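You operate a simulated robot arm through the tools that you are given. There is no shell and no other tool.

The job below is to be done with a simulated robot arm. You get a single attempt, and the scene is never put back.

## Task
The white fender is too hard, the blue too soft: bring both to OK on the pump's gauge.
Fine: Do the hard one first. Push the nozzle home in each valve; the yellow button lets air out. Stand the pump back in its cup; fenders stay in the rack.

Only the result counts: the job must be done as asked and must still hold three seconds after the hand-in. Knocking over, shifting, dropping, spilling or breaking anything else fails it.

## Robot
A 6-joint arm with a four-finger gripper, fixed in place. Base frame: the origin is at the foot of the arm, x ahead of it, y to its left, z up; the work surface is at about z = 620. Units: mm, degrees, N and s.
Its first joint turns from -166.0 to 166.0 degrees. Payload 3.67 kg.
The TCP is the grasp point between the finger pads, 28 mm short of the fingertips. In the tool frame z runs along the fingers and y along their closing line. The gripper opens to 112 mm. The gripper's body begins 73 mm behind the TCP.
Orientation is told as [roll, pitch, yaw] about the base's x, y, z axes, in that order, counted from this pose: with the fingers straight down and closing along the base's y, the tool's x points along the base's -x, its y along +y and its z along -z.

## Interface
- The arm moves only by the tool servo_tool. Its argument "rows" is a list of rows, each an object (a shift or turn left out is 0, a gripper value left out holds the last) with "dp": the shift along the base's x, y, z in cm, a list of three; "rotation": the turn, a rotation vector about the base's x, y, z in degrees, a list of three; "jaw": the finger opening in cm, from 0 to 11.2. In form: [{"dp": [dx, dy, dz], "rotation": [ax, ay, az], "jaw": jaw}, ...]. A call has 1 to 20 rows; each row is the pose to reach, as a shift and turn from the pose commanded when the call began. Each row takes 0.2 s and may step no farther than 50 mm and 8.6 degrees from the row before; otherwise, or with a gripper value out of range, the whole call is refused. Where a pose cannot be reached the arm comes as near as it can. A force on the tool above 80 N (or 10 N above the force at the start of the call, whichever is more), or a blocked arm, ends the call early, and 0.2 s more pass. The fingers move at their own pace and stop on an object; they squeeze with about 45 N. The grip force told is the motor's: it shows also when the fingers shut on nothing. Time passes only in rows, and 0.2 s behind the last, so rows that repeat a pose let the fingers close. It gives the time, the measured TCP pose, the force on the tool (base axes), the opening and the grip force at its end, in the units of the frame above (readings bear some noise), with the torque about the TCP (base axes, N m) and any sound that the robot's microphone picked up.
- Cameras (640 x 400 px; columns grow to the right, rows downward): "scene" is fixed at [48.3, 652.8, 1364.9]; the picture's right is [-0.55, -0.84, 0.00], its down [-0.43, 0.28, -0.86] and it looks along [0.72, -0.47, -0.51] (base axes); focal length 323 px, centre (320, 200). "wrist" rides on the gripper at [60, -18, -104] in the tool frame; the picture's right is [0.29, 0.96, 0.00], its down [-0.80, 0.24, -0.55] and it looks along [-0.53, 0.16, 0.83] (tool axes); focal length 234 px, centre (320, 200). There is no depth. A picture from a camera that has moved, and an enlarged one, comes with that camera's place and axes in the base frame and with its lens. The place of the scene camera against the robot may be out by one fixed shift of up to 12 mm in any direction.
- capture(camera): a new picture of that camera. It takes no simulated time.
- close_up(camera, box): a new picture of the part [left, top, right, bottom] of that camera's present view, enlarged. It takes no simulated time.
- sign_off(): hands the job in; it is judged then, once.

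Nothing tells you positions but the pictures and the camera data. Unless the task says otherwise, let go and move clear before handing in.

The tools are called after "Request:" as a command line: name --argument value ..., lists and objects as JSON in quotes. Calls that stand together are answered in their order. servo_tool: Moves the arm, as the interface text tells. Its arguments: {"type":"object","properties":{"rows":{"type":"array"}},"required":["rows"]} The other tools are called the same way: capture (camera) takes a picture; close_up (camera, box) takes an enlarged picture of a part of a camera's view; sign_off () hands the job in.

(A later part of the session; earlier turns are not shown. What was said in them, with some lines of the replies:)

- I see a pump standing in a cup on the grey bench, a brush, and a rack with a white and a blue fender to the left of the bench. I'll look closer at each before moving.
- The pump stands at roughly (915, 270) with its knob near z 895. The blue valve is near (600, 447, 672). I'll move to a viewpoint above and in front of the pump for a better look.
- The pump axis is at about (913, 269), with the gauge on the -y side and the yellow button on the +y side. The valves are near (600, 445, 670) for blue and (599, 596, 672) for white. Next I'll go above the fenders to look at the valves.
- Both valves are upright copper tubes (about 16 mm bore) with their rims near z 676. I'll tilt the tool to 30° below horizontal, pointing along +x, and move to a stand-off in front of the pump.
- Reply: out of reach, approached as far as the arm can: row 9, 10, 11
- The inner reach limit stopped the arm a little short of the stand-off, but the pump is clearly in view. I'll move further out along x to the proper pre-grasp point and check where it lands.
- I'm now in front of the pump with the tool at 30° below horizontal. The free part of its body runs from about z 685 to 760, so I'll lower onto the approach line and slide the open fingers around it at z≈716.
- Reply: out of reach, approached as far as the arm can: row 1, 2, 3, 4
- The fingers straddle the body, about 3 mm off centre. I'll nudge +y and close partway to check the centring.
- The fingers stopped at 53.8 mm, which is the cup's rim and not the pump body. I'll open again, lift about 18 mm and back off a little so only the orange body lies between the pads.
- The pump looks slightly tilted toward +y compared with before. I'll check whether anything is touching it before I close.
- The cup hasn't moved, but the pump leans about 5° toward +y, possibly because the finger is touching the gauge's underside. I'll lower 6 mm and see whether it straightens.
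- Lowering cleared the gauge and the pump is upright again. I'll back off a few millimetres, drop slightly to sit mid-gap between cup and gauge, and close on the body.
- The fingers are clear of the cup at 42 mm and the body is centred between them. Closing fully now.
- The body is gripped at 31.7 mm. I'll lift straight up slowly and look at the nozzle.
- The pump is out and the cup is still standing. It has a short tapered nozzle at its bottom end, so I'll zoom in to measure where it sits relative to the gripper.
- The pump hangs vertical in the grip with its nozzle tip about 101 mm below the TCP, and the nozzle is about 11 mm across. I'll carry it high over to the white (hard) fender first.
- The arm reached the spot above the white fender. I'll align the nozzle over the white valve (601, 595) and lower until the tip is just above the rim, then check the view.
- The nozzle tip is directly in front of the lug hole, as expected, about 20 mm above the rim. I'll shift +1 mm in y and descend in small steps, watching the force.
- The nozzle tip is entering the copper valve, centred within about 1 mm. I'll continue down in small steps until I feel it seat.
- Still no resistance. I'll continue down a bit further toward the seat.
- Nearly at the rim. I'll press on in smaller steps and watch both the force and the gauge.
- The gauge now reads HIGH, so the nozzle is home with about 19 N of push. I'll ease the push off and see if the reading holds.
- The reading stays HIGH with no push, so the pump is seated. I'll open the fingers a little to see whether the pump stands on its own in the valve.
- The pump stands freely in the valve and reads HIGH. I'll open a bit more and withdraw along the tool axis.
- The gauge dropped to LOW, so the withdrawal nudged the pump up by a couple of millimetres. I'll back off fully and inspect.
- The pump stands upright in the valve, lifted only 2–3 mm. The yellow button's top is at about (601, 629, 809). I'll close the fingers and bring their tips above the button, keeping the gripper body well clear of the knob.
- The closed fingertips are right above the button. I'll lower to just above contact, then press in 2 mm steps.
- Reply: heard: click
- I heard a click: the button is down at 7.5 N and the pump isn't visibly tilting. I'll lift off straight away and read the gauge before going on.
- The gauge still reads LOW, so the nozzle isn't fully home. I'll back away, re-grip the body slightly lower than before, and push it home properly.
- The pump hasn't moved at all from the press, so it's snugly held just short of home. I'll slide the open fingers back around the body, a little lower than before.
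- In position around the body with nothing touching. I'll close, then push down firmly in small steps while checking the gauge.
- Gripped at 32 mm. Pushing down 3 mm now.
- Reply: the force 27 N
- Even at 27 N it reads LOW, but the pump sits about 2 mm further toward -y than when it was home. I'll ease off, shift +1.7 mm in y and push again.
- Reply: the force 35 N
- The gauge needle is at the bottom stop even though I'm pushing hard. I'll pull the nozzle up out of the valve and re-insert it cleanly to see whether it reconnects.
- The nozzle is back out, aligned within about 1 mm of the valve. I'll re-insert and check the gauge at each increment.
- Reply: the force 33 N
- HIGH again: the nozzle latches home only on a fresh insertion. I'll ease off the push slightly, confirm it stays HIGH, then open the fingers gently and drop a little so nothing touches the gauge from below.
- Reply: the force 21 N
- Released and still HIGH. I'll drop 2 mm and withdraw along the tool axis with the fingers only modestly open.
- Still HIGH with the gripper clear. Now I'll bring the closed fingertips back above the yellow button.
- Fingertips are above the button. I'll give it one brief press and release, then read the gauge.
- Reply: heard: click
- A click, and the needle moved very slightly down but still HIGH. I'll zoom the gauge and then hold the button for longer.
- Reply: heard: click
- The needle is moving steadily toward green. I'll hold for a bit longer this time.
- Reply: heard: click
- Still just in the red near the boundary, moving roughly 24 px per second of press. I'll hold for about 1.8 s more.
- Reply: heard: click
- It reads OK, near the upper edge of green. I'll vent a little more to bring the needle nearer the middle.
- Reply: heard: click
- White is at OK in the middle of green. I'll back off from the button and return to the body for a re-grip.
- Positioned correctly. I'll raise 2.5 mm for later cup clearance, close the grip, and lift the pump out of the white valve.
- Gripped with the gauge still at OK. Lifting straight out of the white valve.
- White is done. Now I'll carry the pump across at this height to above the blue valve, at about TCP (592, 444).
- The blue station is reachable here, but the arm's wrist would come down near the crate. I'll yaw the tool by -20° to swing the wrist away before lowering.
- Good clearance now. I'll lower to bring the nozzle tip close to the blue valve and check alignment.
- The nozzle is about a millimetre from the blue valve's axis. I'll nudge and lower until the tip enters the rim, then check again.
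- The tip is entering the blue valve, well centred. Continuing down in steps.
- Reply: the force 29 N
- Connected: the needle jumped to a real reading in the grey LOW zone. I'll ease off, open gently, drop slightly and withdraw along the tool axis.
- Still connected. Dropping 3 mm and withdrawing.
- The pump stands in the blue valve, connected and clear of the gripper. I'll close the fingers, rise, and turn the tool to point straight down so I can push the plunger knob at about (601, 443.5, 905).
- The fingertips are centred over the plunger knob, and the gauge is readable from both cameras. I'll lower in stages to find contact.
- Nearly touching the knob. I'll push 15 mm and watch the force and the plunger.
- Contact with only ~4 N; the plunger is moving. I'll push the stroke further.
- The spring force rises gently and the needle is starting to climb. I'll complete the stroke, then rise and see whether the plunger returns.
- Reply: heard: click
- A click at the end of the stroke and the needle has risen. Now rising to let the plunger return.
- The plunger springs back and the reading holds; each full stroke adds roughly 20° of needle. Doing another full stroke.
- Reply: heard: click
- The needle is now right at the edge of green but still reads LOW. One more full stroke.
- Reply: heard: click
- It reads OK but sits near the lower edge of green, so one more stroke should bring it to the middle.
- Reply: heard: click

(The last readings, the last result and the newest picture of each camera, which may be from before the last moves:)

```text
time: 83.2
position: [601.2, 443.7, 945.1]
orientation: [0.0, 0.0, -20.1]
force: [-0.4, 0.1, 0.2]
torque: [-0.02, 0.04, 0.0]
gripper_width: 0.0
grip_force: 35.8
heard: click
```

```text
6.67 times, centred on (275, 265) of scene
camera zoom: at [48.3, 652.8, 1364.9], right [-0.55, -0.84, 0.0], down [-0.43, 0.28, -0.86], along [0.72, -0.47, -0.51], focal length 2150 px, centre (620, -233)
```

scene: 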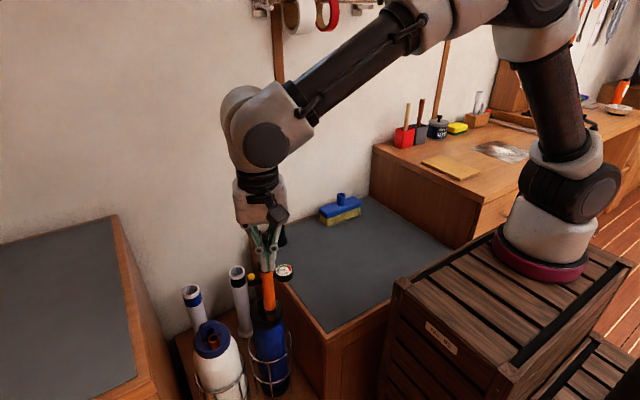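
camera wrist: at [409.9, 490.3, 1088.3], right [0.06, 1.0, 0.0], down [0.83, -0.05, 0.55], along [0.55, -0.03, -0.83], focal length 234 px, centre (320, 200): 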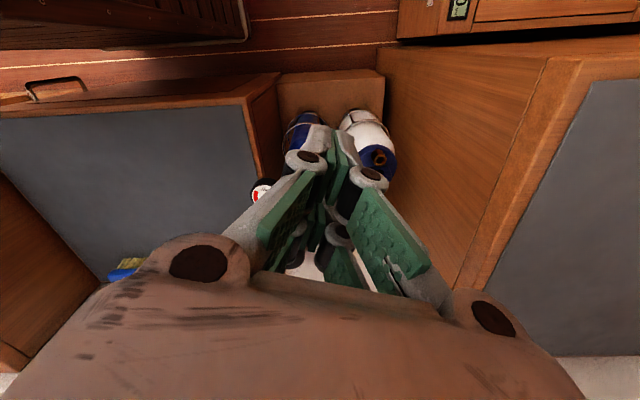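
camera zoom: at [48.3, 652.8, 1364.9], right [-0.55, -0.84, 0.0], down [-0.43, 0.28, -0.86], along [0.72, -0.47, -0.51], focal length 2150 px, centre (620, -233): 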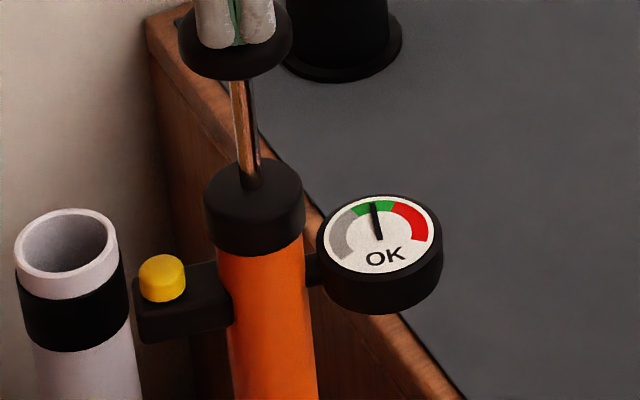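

Blue is at OK, mid-green. I'll rise, back away and turn the tool to the tilted grasp pose again to fetch the pump.

Request:
servo_tool --rows '[{"dp": [0, 0, 3.9]}, {"dp": [-4.3, 1.45, 3.9]}, {"dp": [-8.6, 2.9, 3.9]}, {"dp": [-12.8, 4.35, 3.8]}, {"dp": [-12.8, 4.35, 2.0], "rotation": [-2.57, -7.05, 0]}, {"dp": [-12.8, 4.35, 0], "rotation": [-5.13, -14.1, 0]}, {"dp": [-12.8, 4.35, -2], "rotation": [-7.7, -21.15, 0]}, {"dp": [-12.8, 4.35, -4], "rotation": [-10.26, -28.2, 0]}, {"dp": [-12.8, 4.35, -6], "rotation": [-12.83, -35.25, 0]}, {"dp": [-12.8, 4.35, -8], "rotation": [-15.4, -42.3, 0]}, {"dp": [-12.8, 4.35, -10], "rotation": [-17.96, -49.35, 0]}, {"dp": [-12.3, 4.35, -12], "rotation": [-20.5, -56.4, 0]}, {"dp": [-11.8, 4.35, -13.2], "rotation": [-20.5, -56.4, 0], "jaw": 4.8}, {"dp": [-11.8, 4.35, -13.2], "rotation": [-20.5, -56.4, 0], "jaw": 4.8}]'

Request:
capture --camera "wrist"

Request:
close_up --camera "scene" --box '[245, 225, 305, 285]'

```text
time: 86.2
position: [482.9, 487.6, 815.7]
orientation: [0.0, -60.0, -19.9]
force: [-0.5, -0.7, -0.8]
torque: [0.0, 0.0, 0.02]
gripper_width: 48.2
grip_force: 0.1
```

```text
taken
camera wrist: at [363.9, 511.8, 815.8], right [0.19, 0.95, -0.25], down [0.01, 0.25, 0.97], along [0.98, -0.19, 0.04], focal length 234 px, centre (320, 200)
```

wrist: 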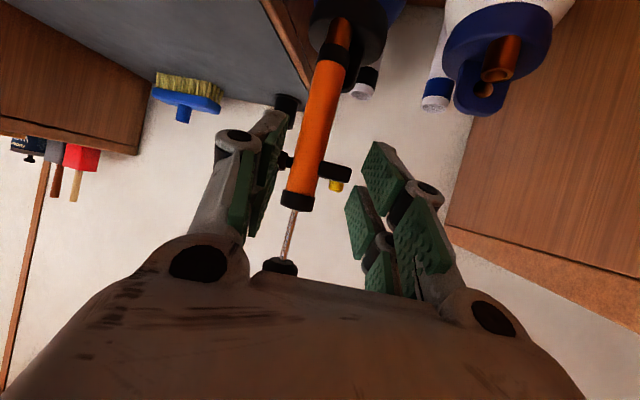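

```text
6.67 times, centred on (275, 255) of scene
camera zoom: at [48.3, 652.8, 1364.9], right [-0.55, -0.84, 0.0], down [-0.43, 0.28, -0.86], along [0.72, -0.47, -0.51], focal length 2150 px, centre (620, -167)
```

zoom: 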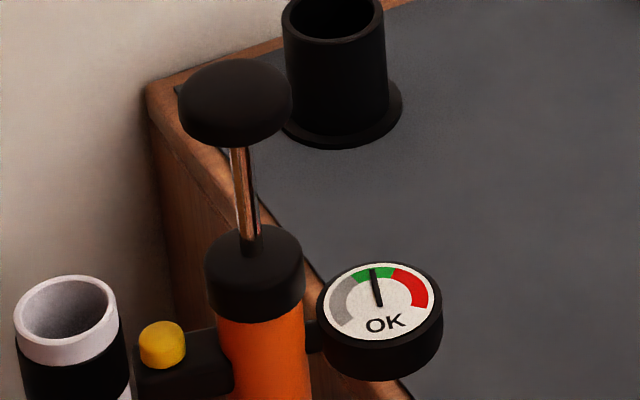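

Gauge still OK with everything clear. Sliding the fingers back around the body along the same line.

Request:
servo_tool --rows '[{"dp": [2, -0.72, -1.25]}, {"dp": [5, -1.82, -3.05]}, {"dp": [7.5, -2.73, -4.6]}, {"dp": [9.5, -3.45, -5.85]}, {"dp": [11, -4.0, -6.75]}, {"dp": [11, -4.0, -6.6]}, {"dp": [11, -4.0, -6.6]}]'

Request:
close_up --camera "wrist" --box '[240, 0, 440, 300]'

Request:
close_up --camera "scene" --box '[245, 225, 305, 285]'

```text
time: 87.8
position: [593.0, 448.8, 746.8]
orientation: [0.0, -60.0, -19.9]
force: [1.5, 0.0, 0.2]
torque: [0.0, -0.01, 0.0]
gripper_width: 47.7
grip_force: 0.1
```

```text
1.33 times, centred on (340, 150) of wrist
camera zoom: at [473.8, 472.1, 748.1], right [0.19, 0.95, -0.25], down [0.01, 0.25, 0.97], along [0.98, -0.19, 0.04], focal length 312 px, centre (293, 267)
```

zoom: 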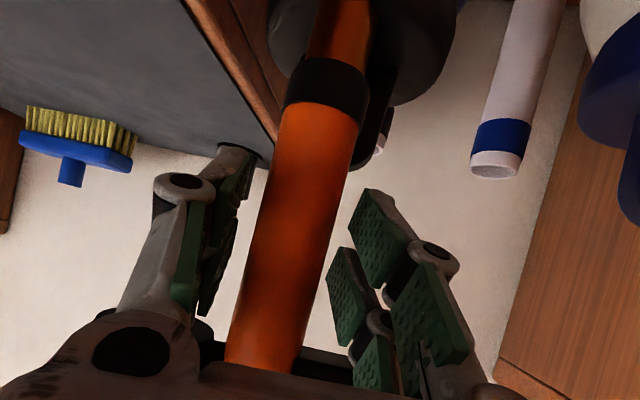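

```text
6.67 times, centred on (275, 255) of scene
camera zoom: at [48.3, 652.8, 1364.9], right [-0.55, -0.84, 0.0], down [-0.43, 0.28, -0.86], along [0.72, -0.47, -0.51], focal length 2150 px, centre (620, -167)
```

zoom: 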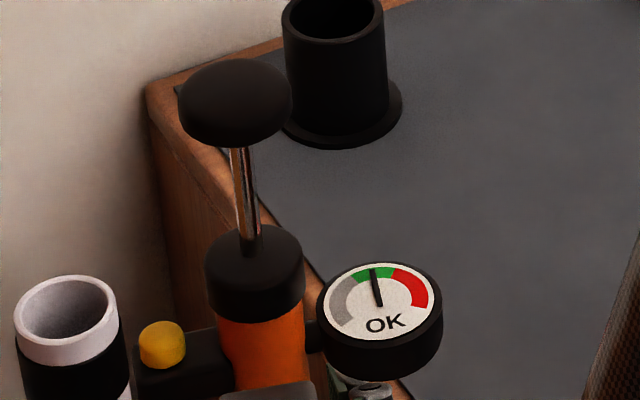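

Everything lines up. I'll raise 2 mm (for cup clearance later) and close the grip.

Request:
servo_tool --rows '[{"dp": [0, 0, 0.2]}, {"dp": [0, 0, 0.2], "jaw": 4.0}, {"dp": [0, 0, 0.2], "jaw": 2.5}, {"dp": [0, 0, 0.2], "jaw": 2.5}, {"dp": [0, 0, 0.2], "jaw": 2.5}]'

Request:
close_up --camera "scene" --box '[245, 225, 305, 285]'

```text
time: 89.0
position: [592.5, 448.5, 749.7]
orientation: [0.0, -60.0, -19.9]
force: [-0.3, -0.4, 0.9]
torque: [-0.17, 0.01, -0.03]
gripper_width: 31.6
grip_force: 44.6
```

```text
6.67 times, centred on (275, 255) of scene
camera zoom: at [48.3, 652.8, 1364.9], right [-0.55, -0.84, 0.0], down [-0.43, 0.28, -0.86], along [0.72, -0.47, -0.51], focal length 2150 px, centre (620, -167)
```

zoom: 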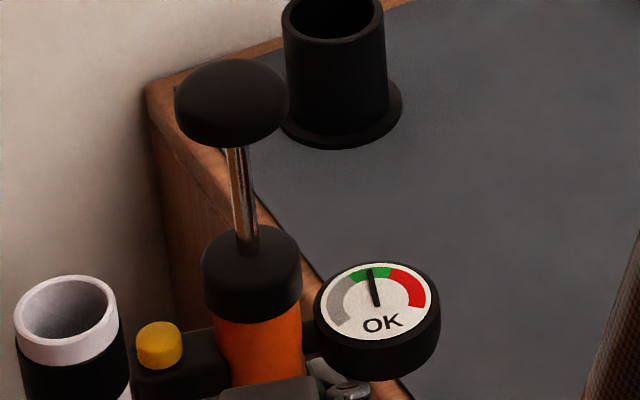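

Gripped with gauge at OK. Lifting straight out of the blue valve.

Request:
servo_tool --rows '[{"dp": [0, 0, 0.6]}, {"dp": [0, 0, 1.5]}, {"dp": [0, 0, 2.5]}, {"dp": [0, 0, 4.0]}, {"dp": [0, 0, 6.0]}, {"dp": [0, 0, 8.0]}, {"dp": [0, 0, 10.0]}, {"dp": [0, 0, 12.0]}, {"dp": [0, 0, 12.0]}]'

Request:
capture --camera "wrist"

Request:
capture --camera "scene"

```text
time: 91.0
position: [593.0, 448.6, 870.8]
orientation: [0.0, -60.1, -19.9]
force: [-0.1, -0.7, -2.3]
torque: [-0.02, 0.02, -0.02]
gripper_width: 31.4
grip_force: 45.5
```

```text
taken
camera wrist: at [473.5, 472.3, 871.0], right [0.19, 0.95, -0.25], down [0.01, 0.25, 0.97], along [0.98, -0.19, 0.04], focal length 234 px, centre (320, 200)
```

wrist: 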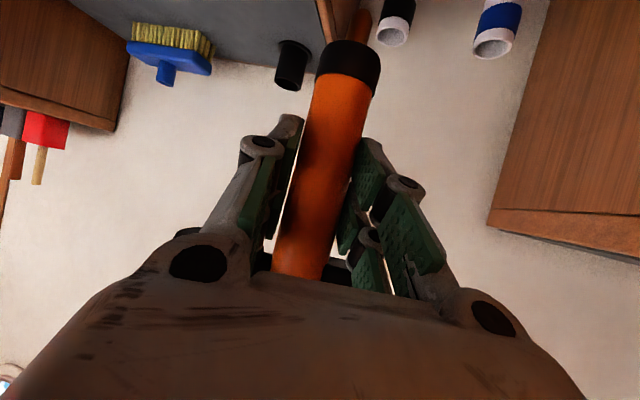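

```text
taken
```

scene: 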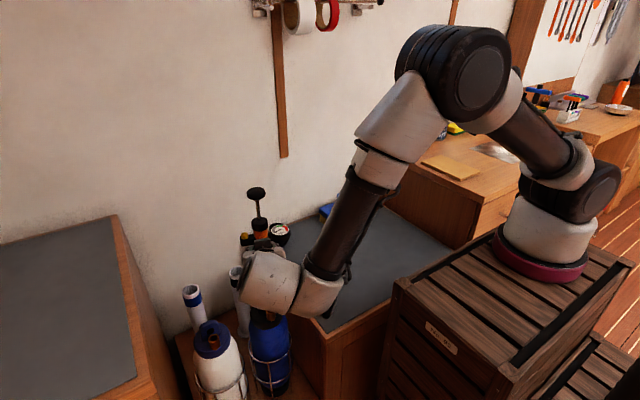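

The pump is out and both fenders are undisturbed. I'll carry it back toward the cup along the earlier safe path, undoing the -20° yaw on the way.

Request:
servo_tool --rows '[{"dp": [3, 1.3, 1], "rotation": [0, 0, 5]}, {"dp": [6, 2.6, 2], "rotation": [0, 0, 10]}, {"dp": [9.7, 4.1, 2], "rotation": [0, 0, 15]}, {"dp": [12.5, 1.2, 2], "rotation": [0, 0, 19.9]}, {"dp": [15.5, -1.9, 2], "rotation": [0, 0, 19.9]}, {"dp": [18.5, -5.0, 2], "rotation": [0, 0, 19.9]}, {"dp": [21.5, -8.1, 2], "rotation": [0, 0, 19.9]}, {"dp": [24.5, -11.2, 2], "rotation": [0, 0, 19.9]}, {"dp": [27.5, -14.3, 2], "rotation": [0, 0, 19.9]}, {"dp": [30.5, -17.4, 2], "rotation": [0, 0, 19.9]}, {"dp": [31, -18, 2], "rotation": [0, 0, 19.9]}, {"dp": [31, -18, 2], "rotation": [0, 0, 19.9]}]'

Request:
capture --camera "wrist"

Request:
close_up --camera "scene" --box '[230, 110, 330, 260]'

```text
time: 93.6
position: [903.9, 266.8, 889.4]
orientation: [0.1, -60.0, 0.0]
force: [-0.1, -0.4, -2.5]
torque: [0.01, -0.01, -0.01]
gripper_width: 31.6
grip_force: 45.3
```

```text
taken
camera wrist: at [783.0, 248.2, 890.0], right [-0.14, 0.96, -0.25], down [-0.08, 0.24, 0.97], along [0.99, 0.16, 0.04], focal length 234 px, centre (320, 200)
```

wrist: 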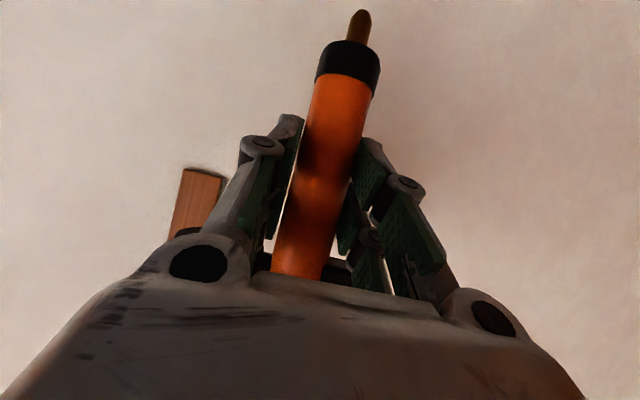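

```text
2.67 times, centred on (280, 185) of scene
camera zoom: at [48.3, 652.8, 1364.9], right [-0.55, -0.84, 0.0], down [-0.43, 0.28, -0.86], along [0.72, -0.47, -0.51], focal length 860 px, centre (427, 240)
```

zoom: 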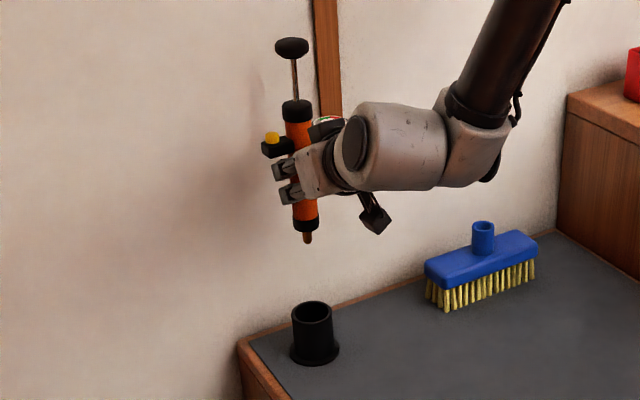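

The pump is back above the cup. I'll lower to the same height I photographed right after the first lift and compare.

Request:
servo_tool --rows '[{"dp": [0, 0.1, -2]}, {"dp": [0, 0.1, -4.2]}, {"dp": [0, 0.1, -4.2]}]'

Request:
close_up --camera "scene" --box '[255, 135, 315, 215]'

Request:
close_up --camera "scene" --box '[230, 130, 330, 260]'

Request:
close_up --camera "wrist" --box '[250, 0, 430, 112]'

```text
time: 94.4
position: [903.8, 267.9, 847.0]
orientation: [0.0, -60.0, 0.0]
force: [0.3, 0.1, -1.6]
torque: [-0.01, -0.01, 0.03]
gripper_width: 31.6
grip_force: 45.0
```

```text
5.00 times, centred on (285, 175) of scene
camera zoom: at [48.3, 652.8, 1364.9], right [-0.55, -0.84, 0.0], down [-0.43, 0.28, -0.86], along [0.72, -0.47, -0.51], focal length 1613 px, centre (495, 325)
```

zoom: 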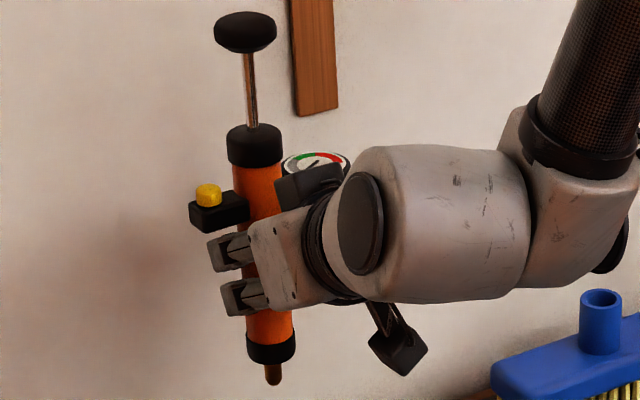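

```text
3.08 times, centred on (280, 195) of scene
camera zoom: at [48.3, 652.8, 1364.9], right [-0.55, -0.84, 0.0], down [-0.43, 0.28, -0.86], along [0.72, -0.47, -0.51], focal length 993 px, centre (443, 215)
```

zoom: 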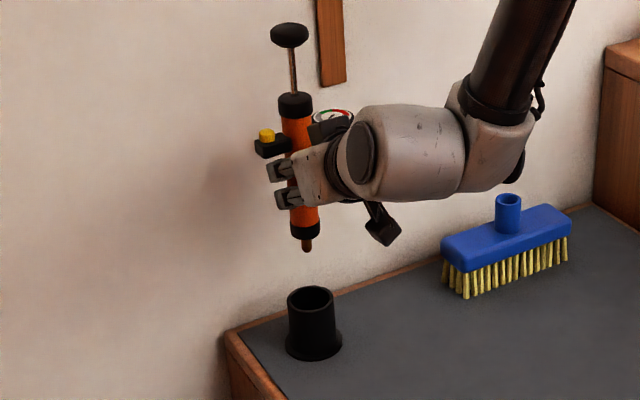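

```text
3.56 times, centred on (340, 56) of wrist
camera zoom: at [782.8, 250.1, 848.5], right [-0.14, 0.96, -0.25], down [-0.08, 0.24, 0.97], along [0.99, 0.16, 0.04], focal length 833 px, centre (249, 712)
```

zoom: 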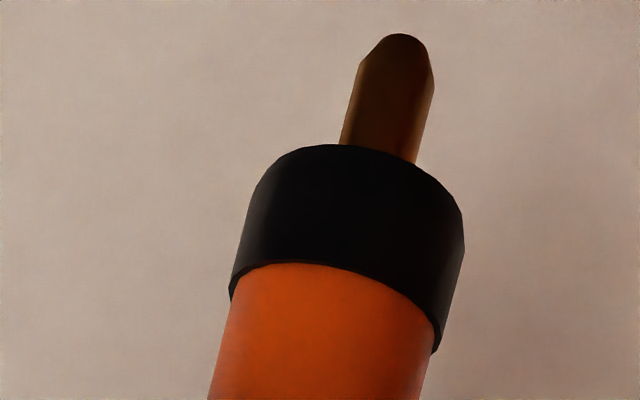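

The view matches the earlier one within a millimetre. Lowering so the nozzle and bottom cap enter the cup.

Request:
servo_tool --rows '[{"dp": [0, 0, -2.5]}, {"dp": [0, 0, -5]}, {"dp": [0, 0, -7.3]}, {"dp": [0, 0, -7.3]}]'

Request:
close_up --camera "wrist" --box '[250, 0, 430, 112]'

Request:
close_up --camera "scene" --box '[250, 190, 310, 250]'

```text
time: 95.4
position: [902.3, 268.8, 774.1]
orientation: [0.0, -60.0, 0.0]
force: [-0.3, -0.9, -1.9]
torque: [0.0, 0.02, -0.02]
gripper_width: 31.6
grip_force: 45.6
```

```text
3.56 times, centred on (340, 56) of wrist
camera zoom: at [782.4, 250.8, 775.2], right [-0.14, 0.96, -0.25], down [-0.08, 0.24, 0.97], along [0.99, 0.16, 0.04], focal length 833 px, centre (249, 712)
```

zoom: 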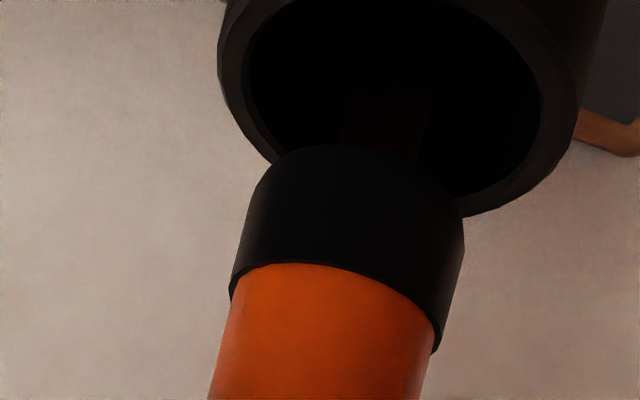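

```text
6.67 times, centred on (280, 220) of scene
camera zoom: at [48.3, 652.8, 1364.9], right [-0.55, -0.84, 0.0], down [-0.43, 0.28, -0.86], along [0.72, -0.47, -0.51], focal length 2150 px, centre (587, 67)
```

zoom: 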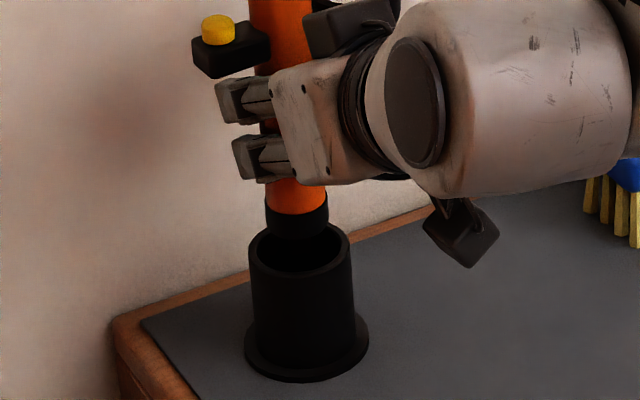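

Well centred over the cup opening. Lowering further, then slowly to the bottom.

Request:
servo_tool --rows '[{"dp": [0, 0, -1.5]}, {"dp": [0, 0, -3.0]}, {"dp": [0, 0, -4.2]}, {"dp": [0, 0, -4.2]}]'

Request:
close_up --camera "wrist" --box '[230, 0, 430, 300]'

Request:
close_up --camera "scene" --box '[245, 165, 305, 255]'

```text
time: 96.4
position: [901.7, 271.2, 733.4]
orientation: [0.0, -60.0, 0.0]
force: [0.9, -0.3, -2.3]
torque: [0.0, -0.04, 0.01]
gripper_width: 31.6
grip_force: 45.2
```

```text
1.33 times, centred on (330, 150) of wrist
camera zoom: at [781.8, 251.3, 734.7], right [-0.14, 0.96, -0.25], down [-0.08, 0.24, 0.97], along [0.99, 0.16, 0.04], focal length 312 px, centre (307, 267)
```

zoom: 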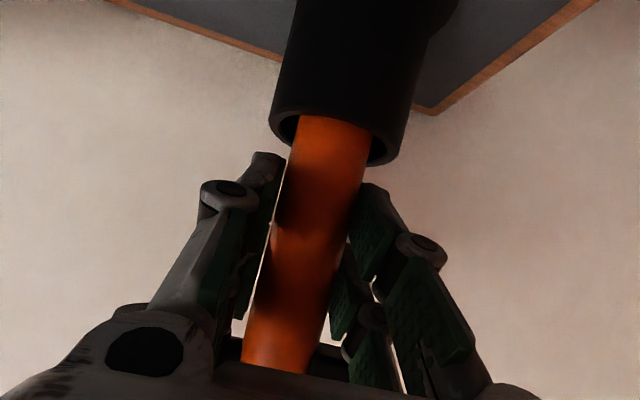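

```text
4.44 times, centred on (275, 210) of scene
camera zoom: at [48.3, 652.8, 1364.9], right [-0.55, -0.84, 0.0], down [-0.43, 0.28, -0.86], along [0.72, -0.47, -0.51], focal length 1434 px, centre (520, 156)
```

zoom: 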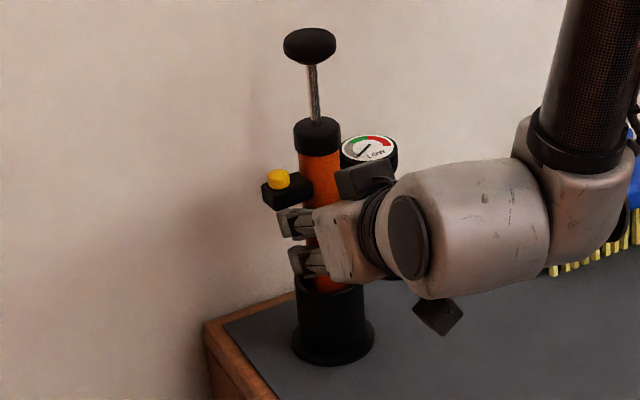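

Request:
servo_tool --rows '[{"dp": [0, 0, -0.3]}, {"dp": [0, 0, -0.6]}, {"dp": [0, 0, -0.6]}]'

Request:
close_up --camera "wrist" --box '[230, 60, 430, 300]'

Request:
close_up --camera "scene" --box '[245, 165, 305, 255]'

```text
time: 97.2
position: [901.0, 269.2, 726.3]
orientation: [0.0, -59.9, 0.1]
force: [0.5, -0.2, -1.7]
torque: [0.0, 0.01, 0.0]
gripper_width: 31.7
grip_force: 45.2
```

```text
1.67 times, centred on (330, 180) of wrist
camera zoom: at [782.3, 250.7, 727.8], right [-0.14, 0.96, -0.25], down [-0.08, 0.24, 0.97], along [0.99, 0.16, 0.04], focal length 390 px, centre (303, 233)
```

zoom: 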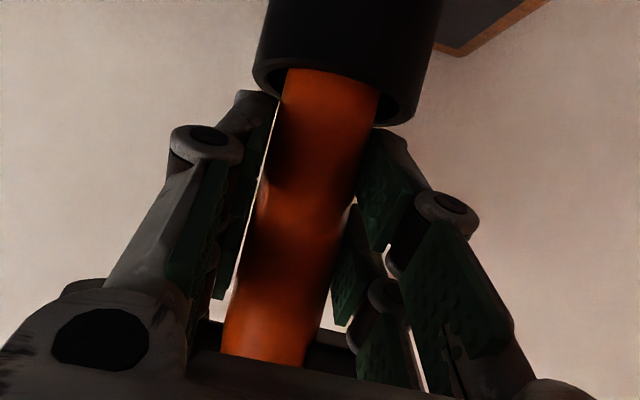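

```text
4.44 times, centred on (275, 210) of scene
camera zoom: at [48.3, 652.8, 1364.9], right [-0.55, -0.84, 0.0], down [-0.43, 0.28, -0.86], along [0.72, -0.47, -0.51], focal length 1434 px, centre (520, 156)
```

zoom: 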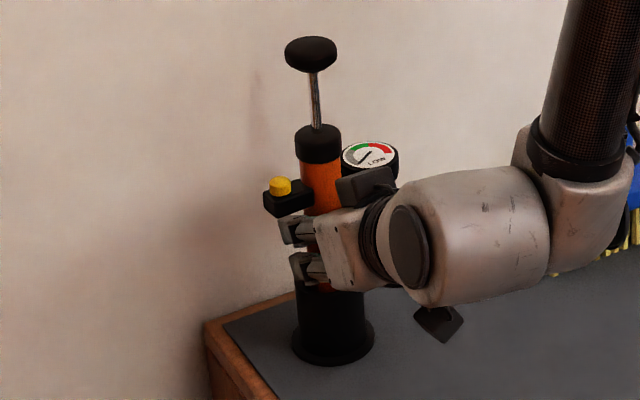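

It matches the original resting view almost exactly. One more 2 mm to touch down gently.

Request:
servo_tool --rows '[{"dp": [0, 0, -0.1]}, {"dp": [0, 0, -0.2]}, {"dp": [0, 0, -0.2]}]'

Request:
close_up --camera "scene" --box '[245, 165, 305, 255]'

```text
time: 98.0
position: [903.3, 269.3, 725.3]
orientation: [0.2, -59.8, 0.1]
force: [0.0, 0.0, -1.6]
torque: [0.0, 0.03, -0.01]
gripper_width: 31.2
grip_force: 44.6
```

```text
4.44 times, centred on (275, 210) of scene
camera zoom: at [48.3, 652.8, 1364.9], right [-0.55, -0.84, 0.0], down [-0.43, 0.28, -0.86], along [0.72, -0.47, -0.51], focal length 1434 px, centre (520, 156)
```

zoom: 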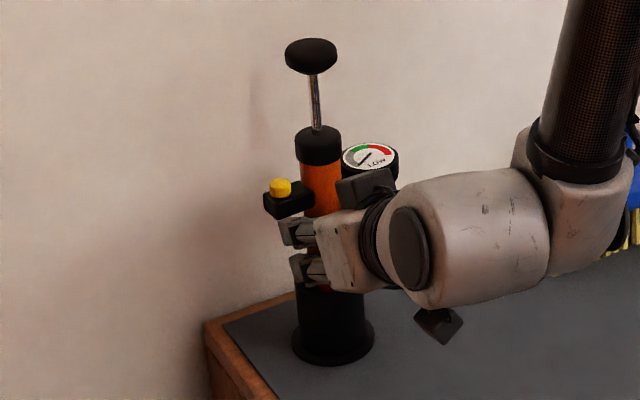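

Request:
servo_tool --rows '[{"dp": [0, 0, -0.1]}, {"dp": [0, 0, -0.15]}]'

Request:
close_up --camera "scene" --box '[245, 165, 305, 255]'

```text
time: 98.6
position: [904.0, 268.1, 723.9]
orientation: [0.1, -60.1, -0.1]
force: [-3.3, 0.2, 10.9]
torque: [-0.08, 0.27, -0.03]
gripper_width: 31.3
grip_force: 44.6
```

```text
4.44 times, centred on (275, 210) of scene
camera zoom: at [48.3, 652.8, 1364.9], right [-0.55, -0.84, 0.0], down [-0.43, 0.28, -0.86], along [0.72, -0.47, -0.51], focal length 1434 px, centre (520, 156)
```

zoom: 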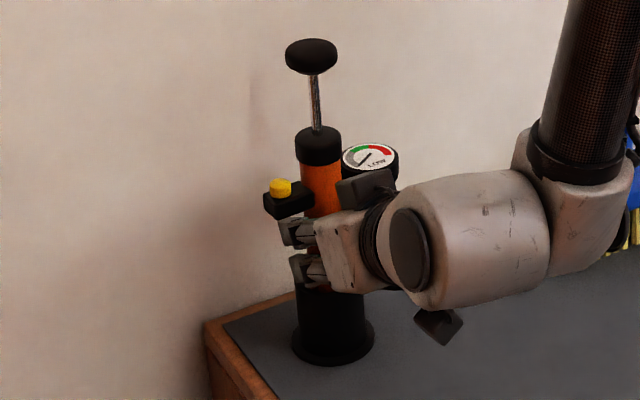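

Touched down at about 11 N. I'll ease up by 1.5 mm and open the fingers slowly.

Request:
servo_tool --rows '[{"dp": [0, 0, 0.15]}, {"dp": [0, 0, 0.15]}, {"dp": [0, 0, 0.15], "jaw": 3.4}, {"dp": [0, 0, 0.15], "jaw": 3.8}, {"dp": [0, 0, 0.15], "jaw": 4.4}, {"dp": [0, 0, 0.15], "jaw": 4.4}]'

Request:
close_up --camera "scene" --box '[245, 165, 305, 255]'

Request:
close_up --camera "wrist" --box '[230, 60, 430, 300]'

```text
time: 100.0
position: [903.6, 268.3, 726.9]
orientation: [0.1, -60.0, 0.1]
force: [0.8, -1.0, 0.1]
torque: [0.01, -0.01, 0.01]
gripper_width: 44.1
grip_force: 0.0
```

```text
4.44 times, centred on (275, 210) of scene
camera zoom: at [48.3, 652.8, 1364.9], right [-0.55, -0.84, 0.0], down [-0.43, 0.28, -0.86], along [0.72, -0.47, -0.51], focal length 1434 px, centre (520, 156)
```

zoom: 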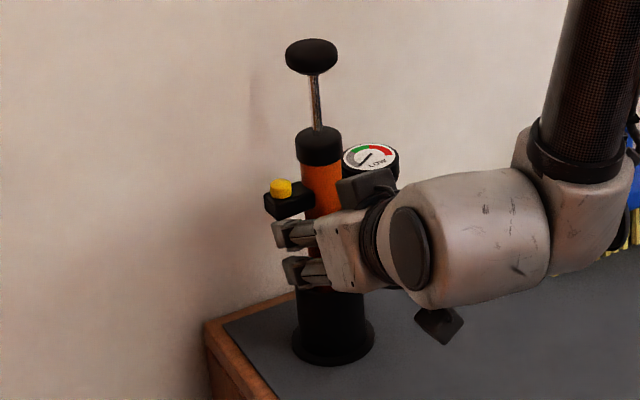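

```text
1.67 times, centred on (330, 180) of wrist
camera zoom: at [782.8, 250.1, 726.0], right [-0.14, 0.96, -0.25], down [-0.08, 0.24, 0.97], along [0.99, 0.16, 0.04], focal length 390 px, centre (303, 233)
```

zoom: 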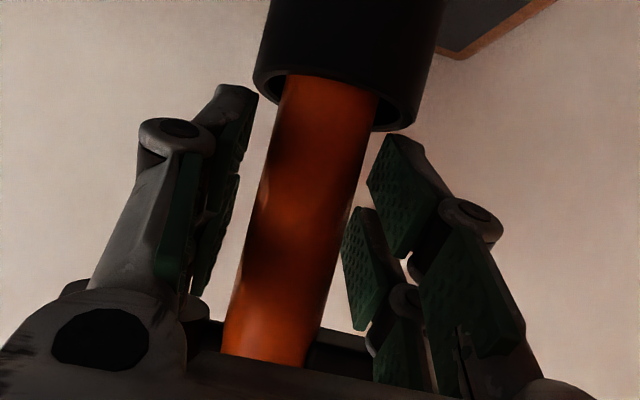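

The pump stands upright in its cup. I'll withdraw slightly shallower than the tool axis so nothing lifts the gauge, checking early.

Request:
servo_tool --rows '[{"dp": [-0.3, 0, 0.0]}, {"dp": [-1.2, 0, 0.4]}, {"dp": [-2.5, 0, 1.1]}, {"dp": [-2.5, 0, 1.1]}]'

Request:
close_up --camera "scene" --box '[245, 165, 305, 255]'

```text
time: 101.0
position: [878.8, 268.4, 735.8]
orientation: [-0.8, -59.9, 0.5]
force: [-0.2, 0.8, -0.3]
torque: [0.01, -0.01, 0.01]
gripper_width: 44.0
grip_force: 0.0
```

```text
4.44 times, centred on (275, 210) of scene
camera zoom: at [48.3, 652.8, 1364.9], right [-0.55, -0.84, 0.0], down [-0.43, 0.28, -0.86], along [0.72, -0.47, -0.51], focal length 1434 px, centre (520, 156)
```

zoom: 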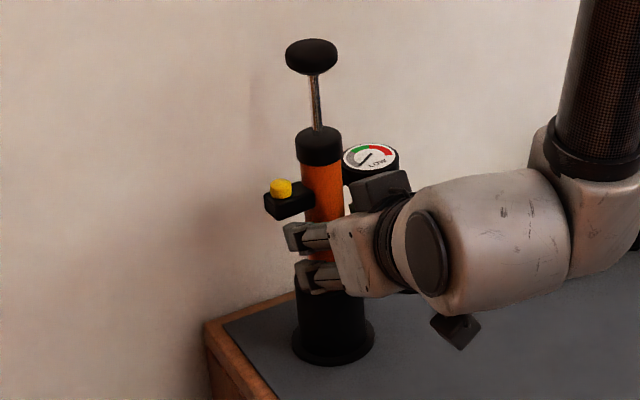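

The pump stays put, but the arm is close to its inner reach limit if I keep pulling straight back. I'll swing the tool -20° around the pump's axis to gain reach, then continue withdrawing.

Request:
servo_tool --rows '[{"dp": [0.05, 0.4, 0], "rotation": [0, 0, -7]}, {"dp": [0.12, 0.8, 0], "rotation": [0, 0, -14]}, {"dp": [0.22, 1.13, 0], "rotation": [0, 0, -20]}, {"dp": [0.22, 1.13, 0], "rotation": [0, 0, -20]}]'

Request:
close_up --camera "scene" --box '[245, 165, 305, 255]'

Request:
close_up --camera "wrist" --box '[200, 0, 460, 300]'

```text
time: 102.0
position: [880.7, 280.0, 736.9]
orientation: [0.0, -59.9, -20.1]
force: [-1.2, -1.1, 0.4]
torque: [0.0, -0.02, 0.01]
gripper_width: 44.0
grip_force: 0.0
```

```text
4.44 times, centred on (275, 210) of scene
camera zoom: at [48.3, 652.8, 1364.9], right [-0.55, -0.84, 0.0], down [-0.43, 0.28, -0.86], along [0.72, -0.47, -0.51], focal length 1434 px, centre (520, 156)
```

zoom: 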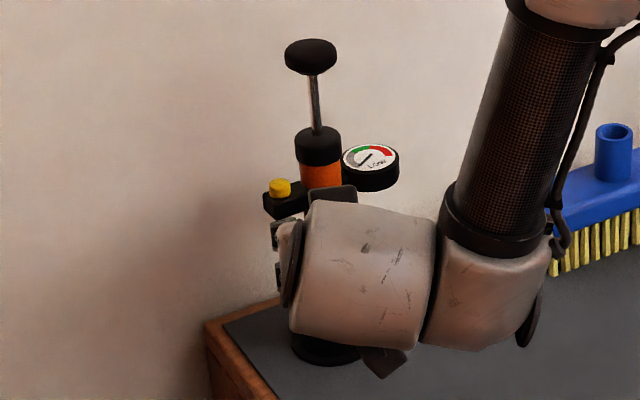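

```text
1.33 times, centred on (330, 150) of wrist
camera zoom: at [760.9, 303.6, 736.7], right [0.19, 0.95, -0.25], down [0.01, 0.25, 0.97], along [0.98, -0.19, 0.04], focal length 312 px, centre (307, 267)
```

zoom: 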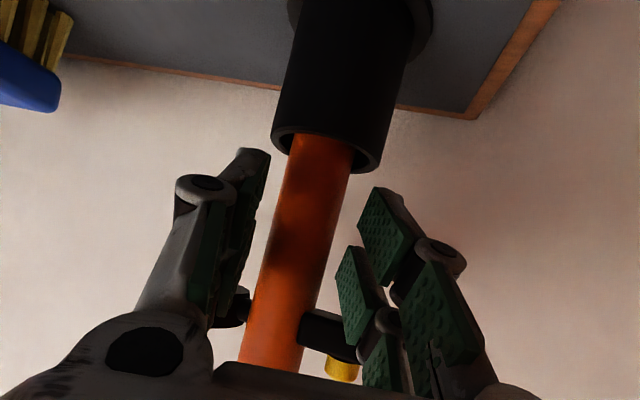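

Swing done and the pump is undisturbed. Now withdrawing along the new axis.

Request:
servo_tool --rows '[{"dp": [-0.8, 0.3, 0.35]}, {"dp": [-1.63, 0.59, 0.8]}, {"dp": [-3.26, 1.18, 1.7]}, {"dp": [-3.26, 1.18, 1.7]}]'

Request:
close_up --camera "scene" --box '[245, 165, 305, 255]'

Request:
close_up --camera "wrist" --box '[200, 0, 460, 300]'

```text
time: 103.0
position: [847.6, 291.7, 753.5]
orientation: [0.0, -60.1, -20.1]
force: [0.7, 0.1, 0.1]
torque: [0.0, -0.01, -0.03]
gripper_width: 43.9
grip_force: 0.1
```

```text
4.44 times, centred on (275, 210) of scene
camera zoom: at [48.3, 652.8, 1364.9], right [-0.55, -0.84, 0.0], down [-0.43, 0.28, -0.86], along [0.72, -0.47, -0.51], focal length 1434 px, centre (520, 156)
```

zoom: 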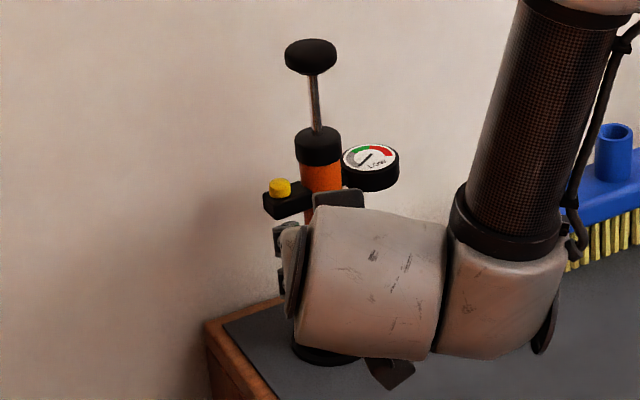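

```text
1.33 times, centred on (330, 150) of wrist
camera zoom: at [728.3, 314.8, 754.9], right [0.19, 0.95, -0.25], down [0.01, 0.25, 0.97], along [0.98, -0.19, 0.04], focal length 312 px, centre (307, 267)
```

zoom: 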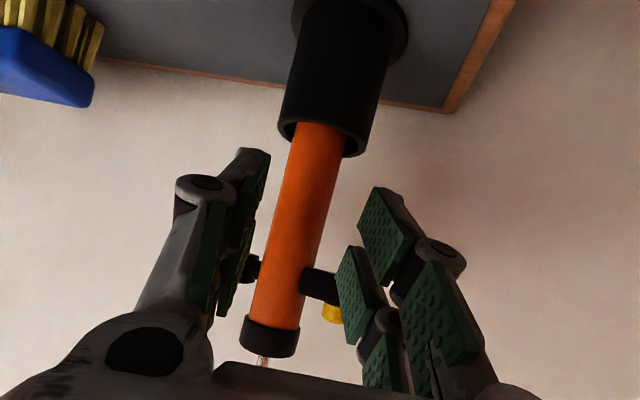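

Clear of the pump body now. I'll back off further and then rise well away.

Request:
servo_tool --rows '[{"dp": [-2, 0.7, 1.2]}, {"dp": [-4, 1.4, 2.4]}, {"dp": [-6, 2.5, 5]}, {"dp": [-7, 4, 9]}, {"dp": [-8, 5.5, 13]}, {"dp": [-9, 7, 17]}, {"dp": [-9, 7, 17]}]'

Request:
capture --camera "scene"

Request:
capture --camera "wrist"

Request:
close_up --camera "scene" --box '[230, 160, 330, 260]'

Request:
close_up --camera "scene" --box '[160, 250, 320, 400]'

```text
time: 104.6
position: [757.5, 362.2, 922.4]
orientation: [0.0, -59.8, -20.0]
force: [0.0, 0.0, -0.1]
torque: [0.0, -0.01, -0.01]
gripper_width: 43.9
grip_force: 0.0
```

```text
taken
```

scene: 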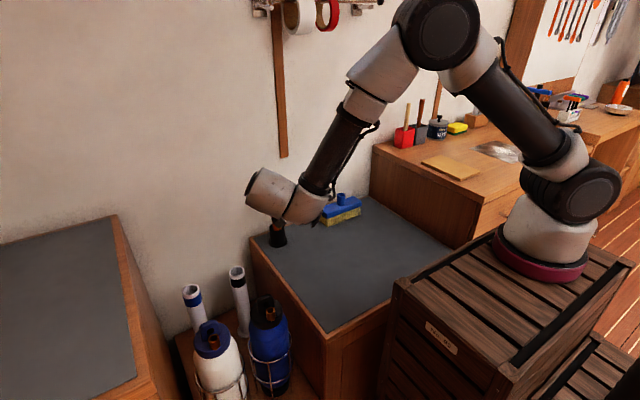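

```text
taken
camera wrist: at [638.2, 386.8, 924.8], right [0.19, 0.95, -0.25], down [0.01, 0.25, 0.97], along [0.98, -0.19, 0.04], focal length 234 px, centre (320, 200)
```

wrist: 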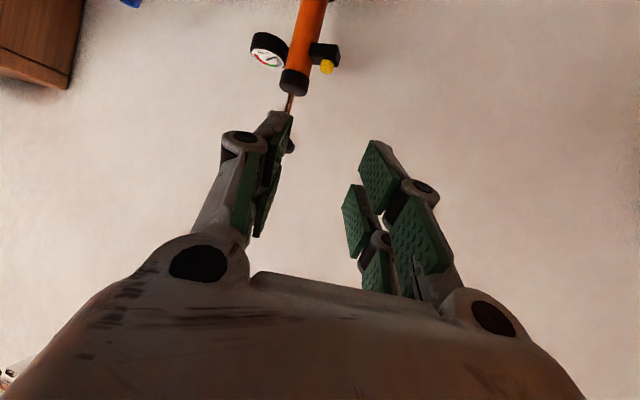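

```text
4.00 times, centred on (280, 210) of scene
camera zoom: at [48.3, 652.8, 1364.9], right [-0.55, -0.84, 0.0], down [-0.43, 0.28, -0.86], along [0.72, -0.47, -0.51], focal length 1290 px, centre (480, 160)
```

zoom: 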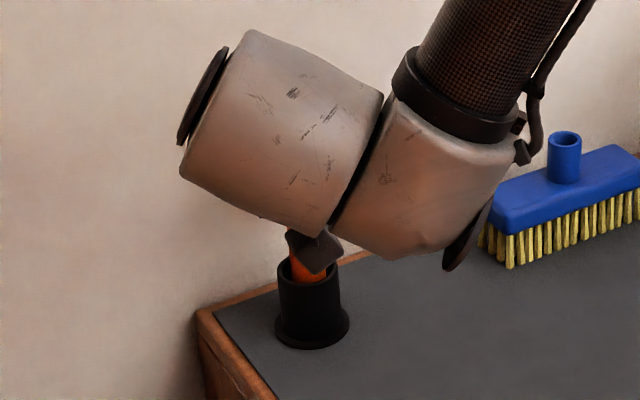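

```text
2.67 times, centred on (240, 325) of scene
camera zoom: at [48.3, 652.8, 1364.9], right [-0.55, -0.84, 0.0], down [-0.43, 0.28, -0.86], along [0.72, -0.47, -0.51], focal length 860 px, centre (533, -133)
```

zoom: 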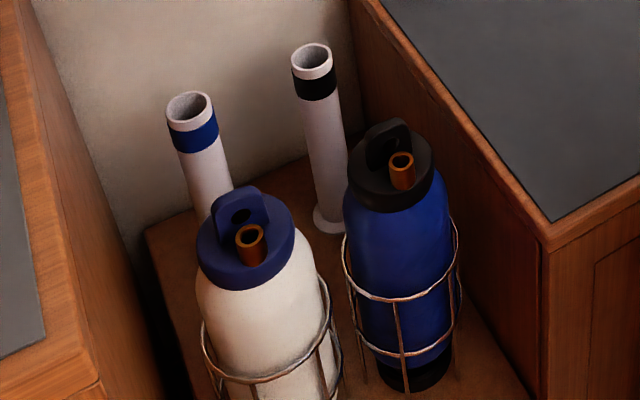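

Fenders are in the rack and the pump is in its cup. I'll move the arm out of the way to verify the final state unobstructed.

Request:
servo_tool --rows '[{"dp": [-3, 0, 3]}, {"dp": [-6, -1, 6]}, {"dp": [-8, -4, 9]}, {"dp": [-9, -8, 11]}, {"dp": [-10, -12, 13]}, {"dp": [-11, -16, 14]}, {"dp": [-12, -20, 15]}, {"dp": [-12, -20, 15]}]'

Request:
capture --camera "scene"

Request:
close_up --camera "scene" --box '[230, 160, 330, 260]'

```text
time: 106.4
position: [637.6, 160.1, 1072.8]
orientation: [-0.1, -59.9, -20.0]
force: [-0.6, 0.6, 0.0]
torque: [-0.01, 0.03, 0.03]
gripper_width: 44.2
grip_force: 0.2
```

```text
taken
```

scene: 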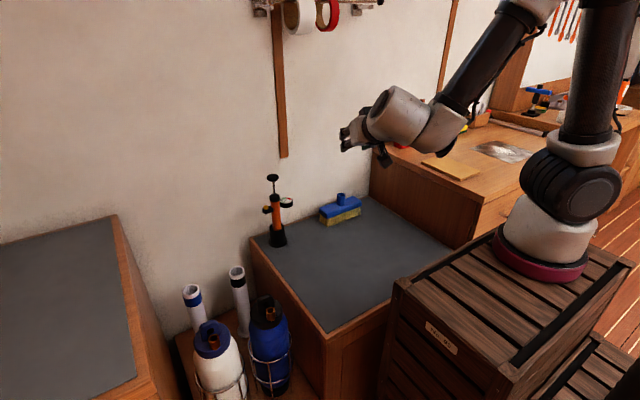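

```text
4.00 times, centred on (280, 210) of scene
camera zoom: at [48.3, 652.8, 1364.9], right [-0.55, -0.84, 0.0], down [-0.43, 0.28, -0.86], along [0.72, -0.47, -0.51], focal length 1290 px, centre (480, 160)
```

zoom: 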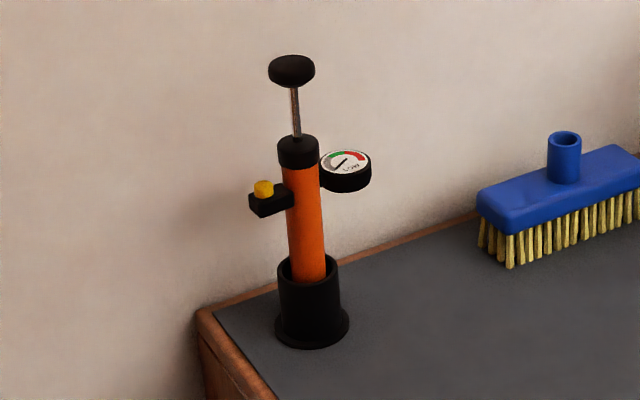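

The pump stands upright in its cup as at the start, and both fenders are in the rack. White and blue each read OK mid-green while connected, and the arm is clear with the gripper empty, so I'm handing in.

Request:
sign_off

```text
The job is handed in.
```

I brought both fenders to OK on the pump's gauge, doing the white one first, and handed the job in.

- **White (too hard):** I vented it with the yellow button until the needle stood in the middle of green.
- **Blue (too soft):** I gave it four full pump strokes until the needle stood in the middle of green.
- **Pump and rack:** The pump is back upright in its cup. Both fenders are still in the rack, and the arm is clear.

- **White nozzle:** It had to be seated twice, because my first withdrawal lifted the pump about 2 mm and the gauge lost its reading. I pressed the button once in that state with no effect. After reseating, it read the same HIGH as before.
- **Cup:** On my first try at gripping the pump, the fingers closed on the cup's rim. It did not visibly move.
- **Readings:** Both OK readings were taken before I pulled the nozzle out; I did not check them again afterwards.
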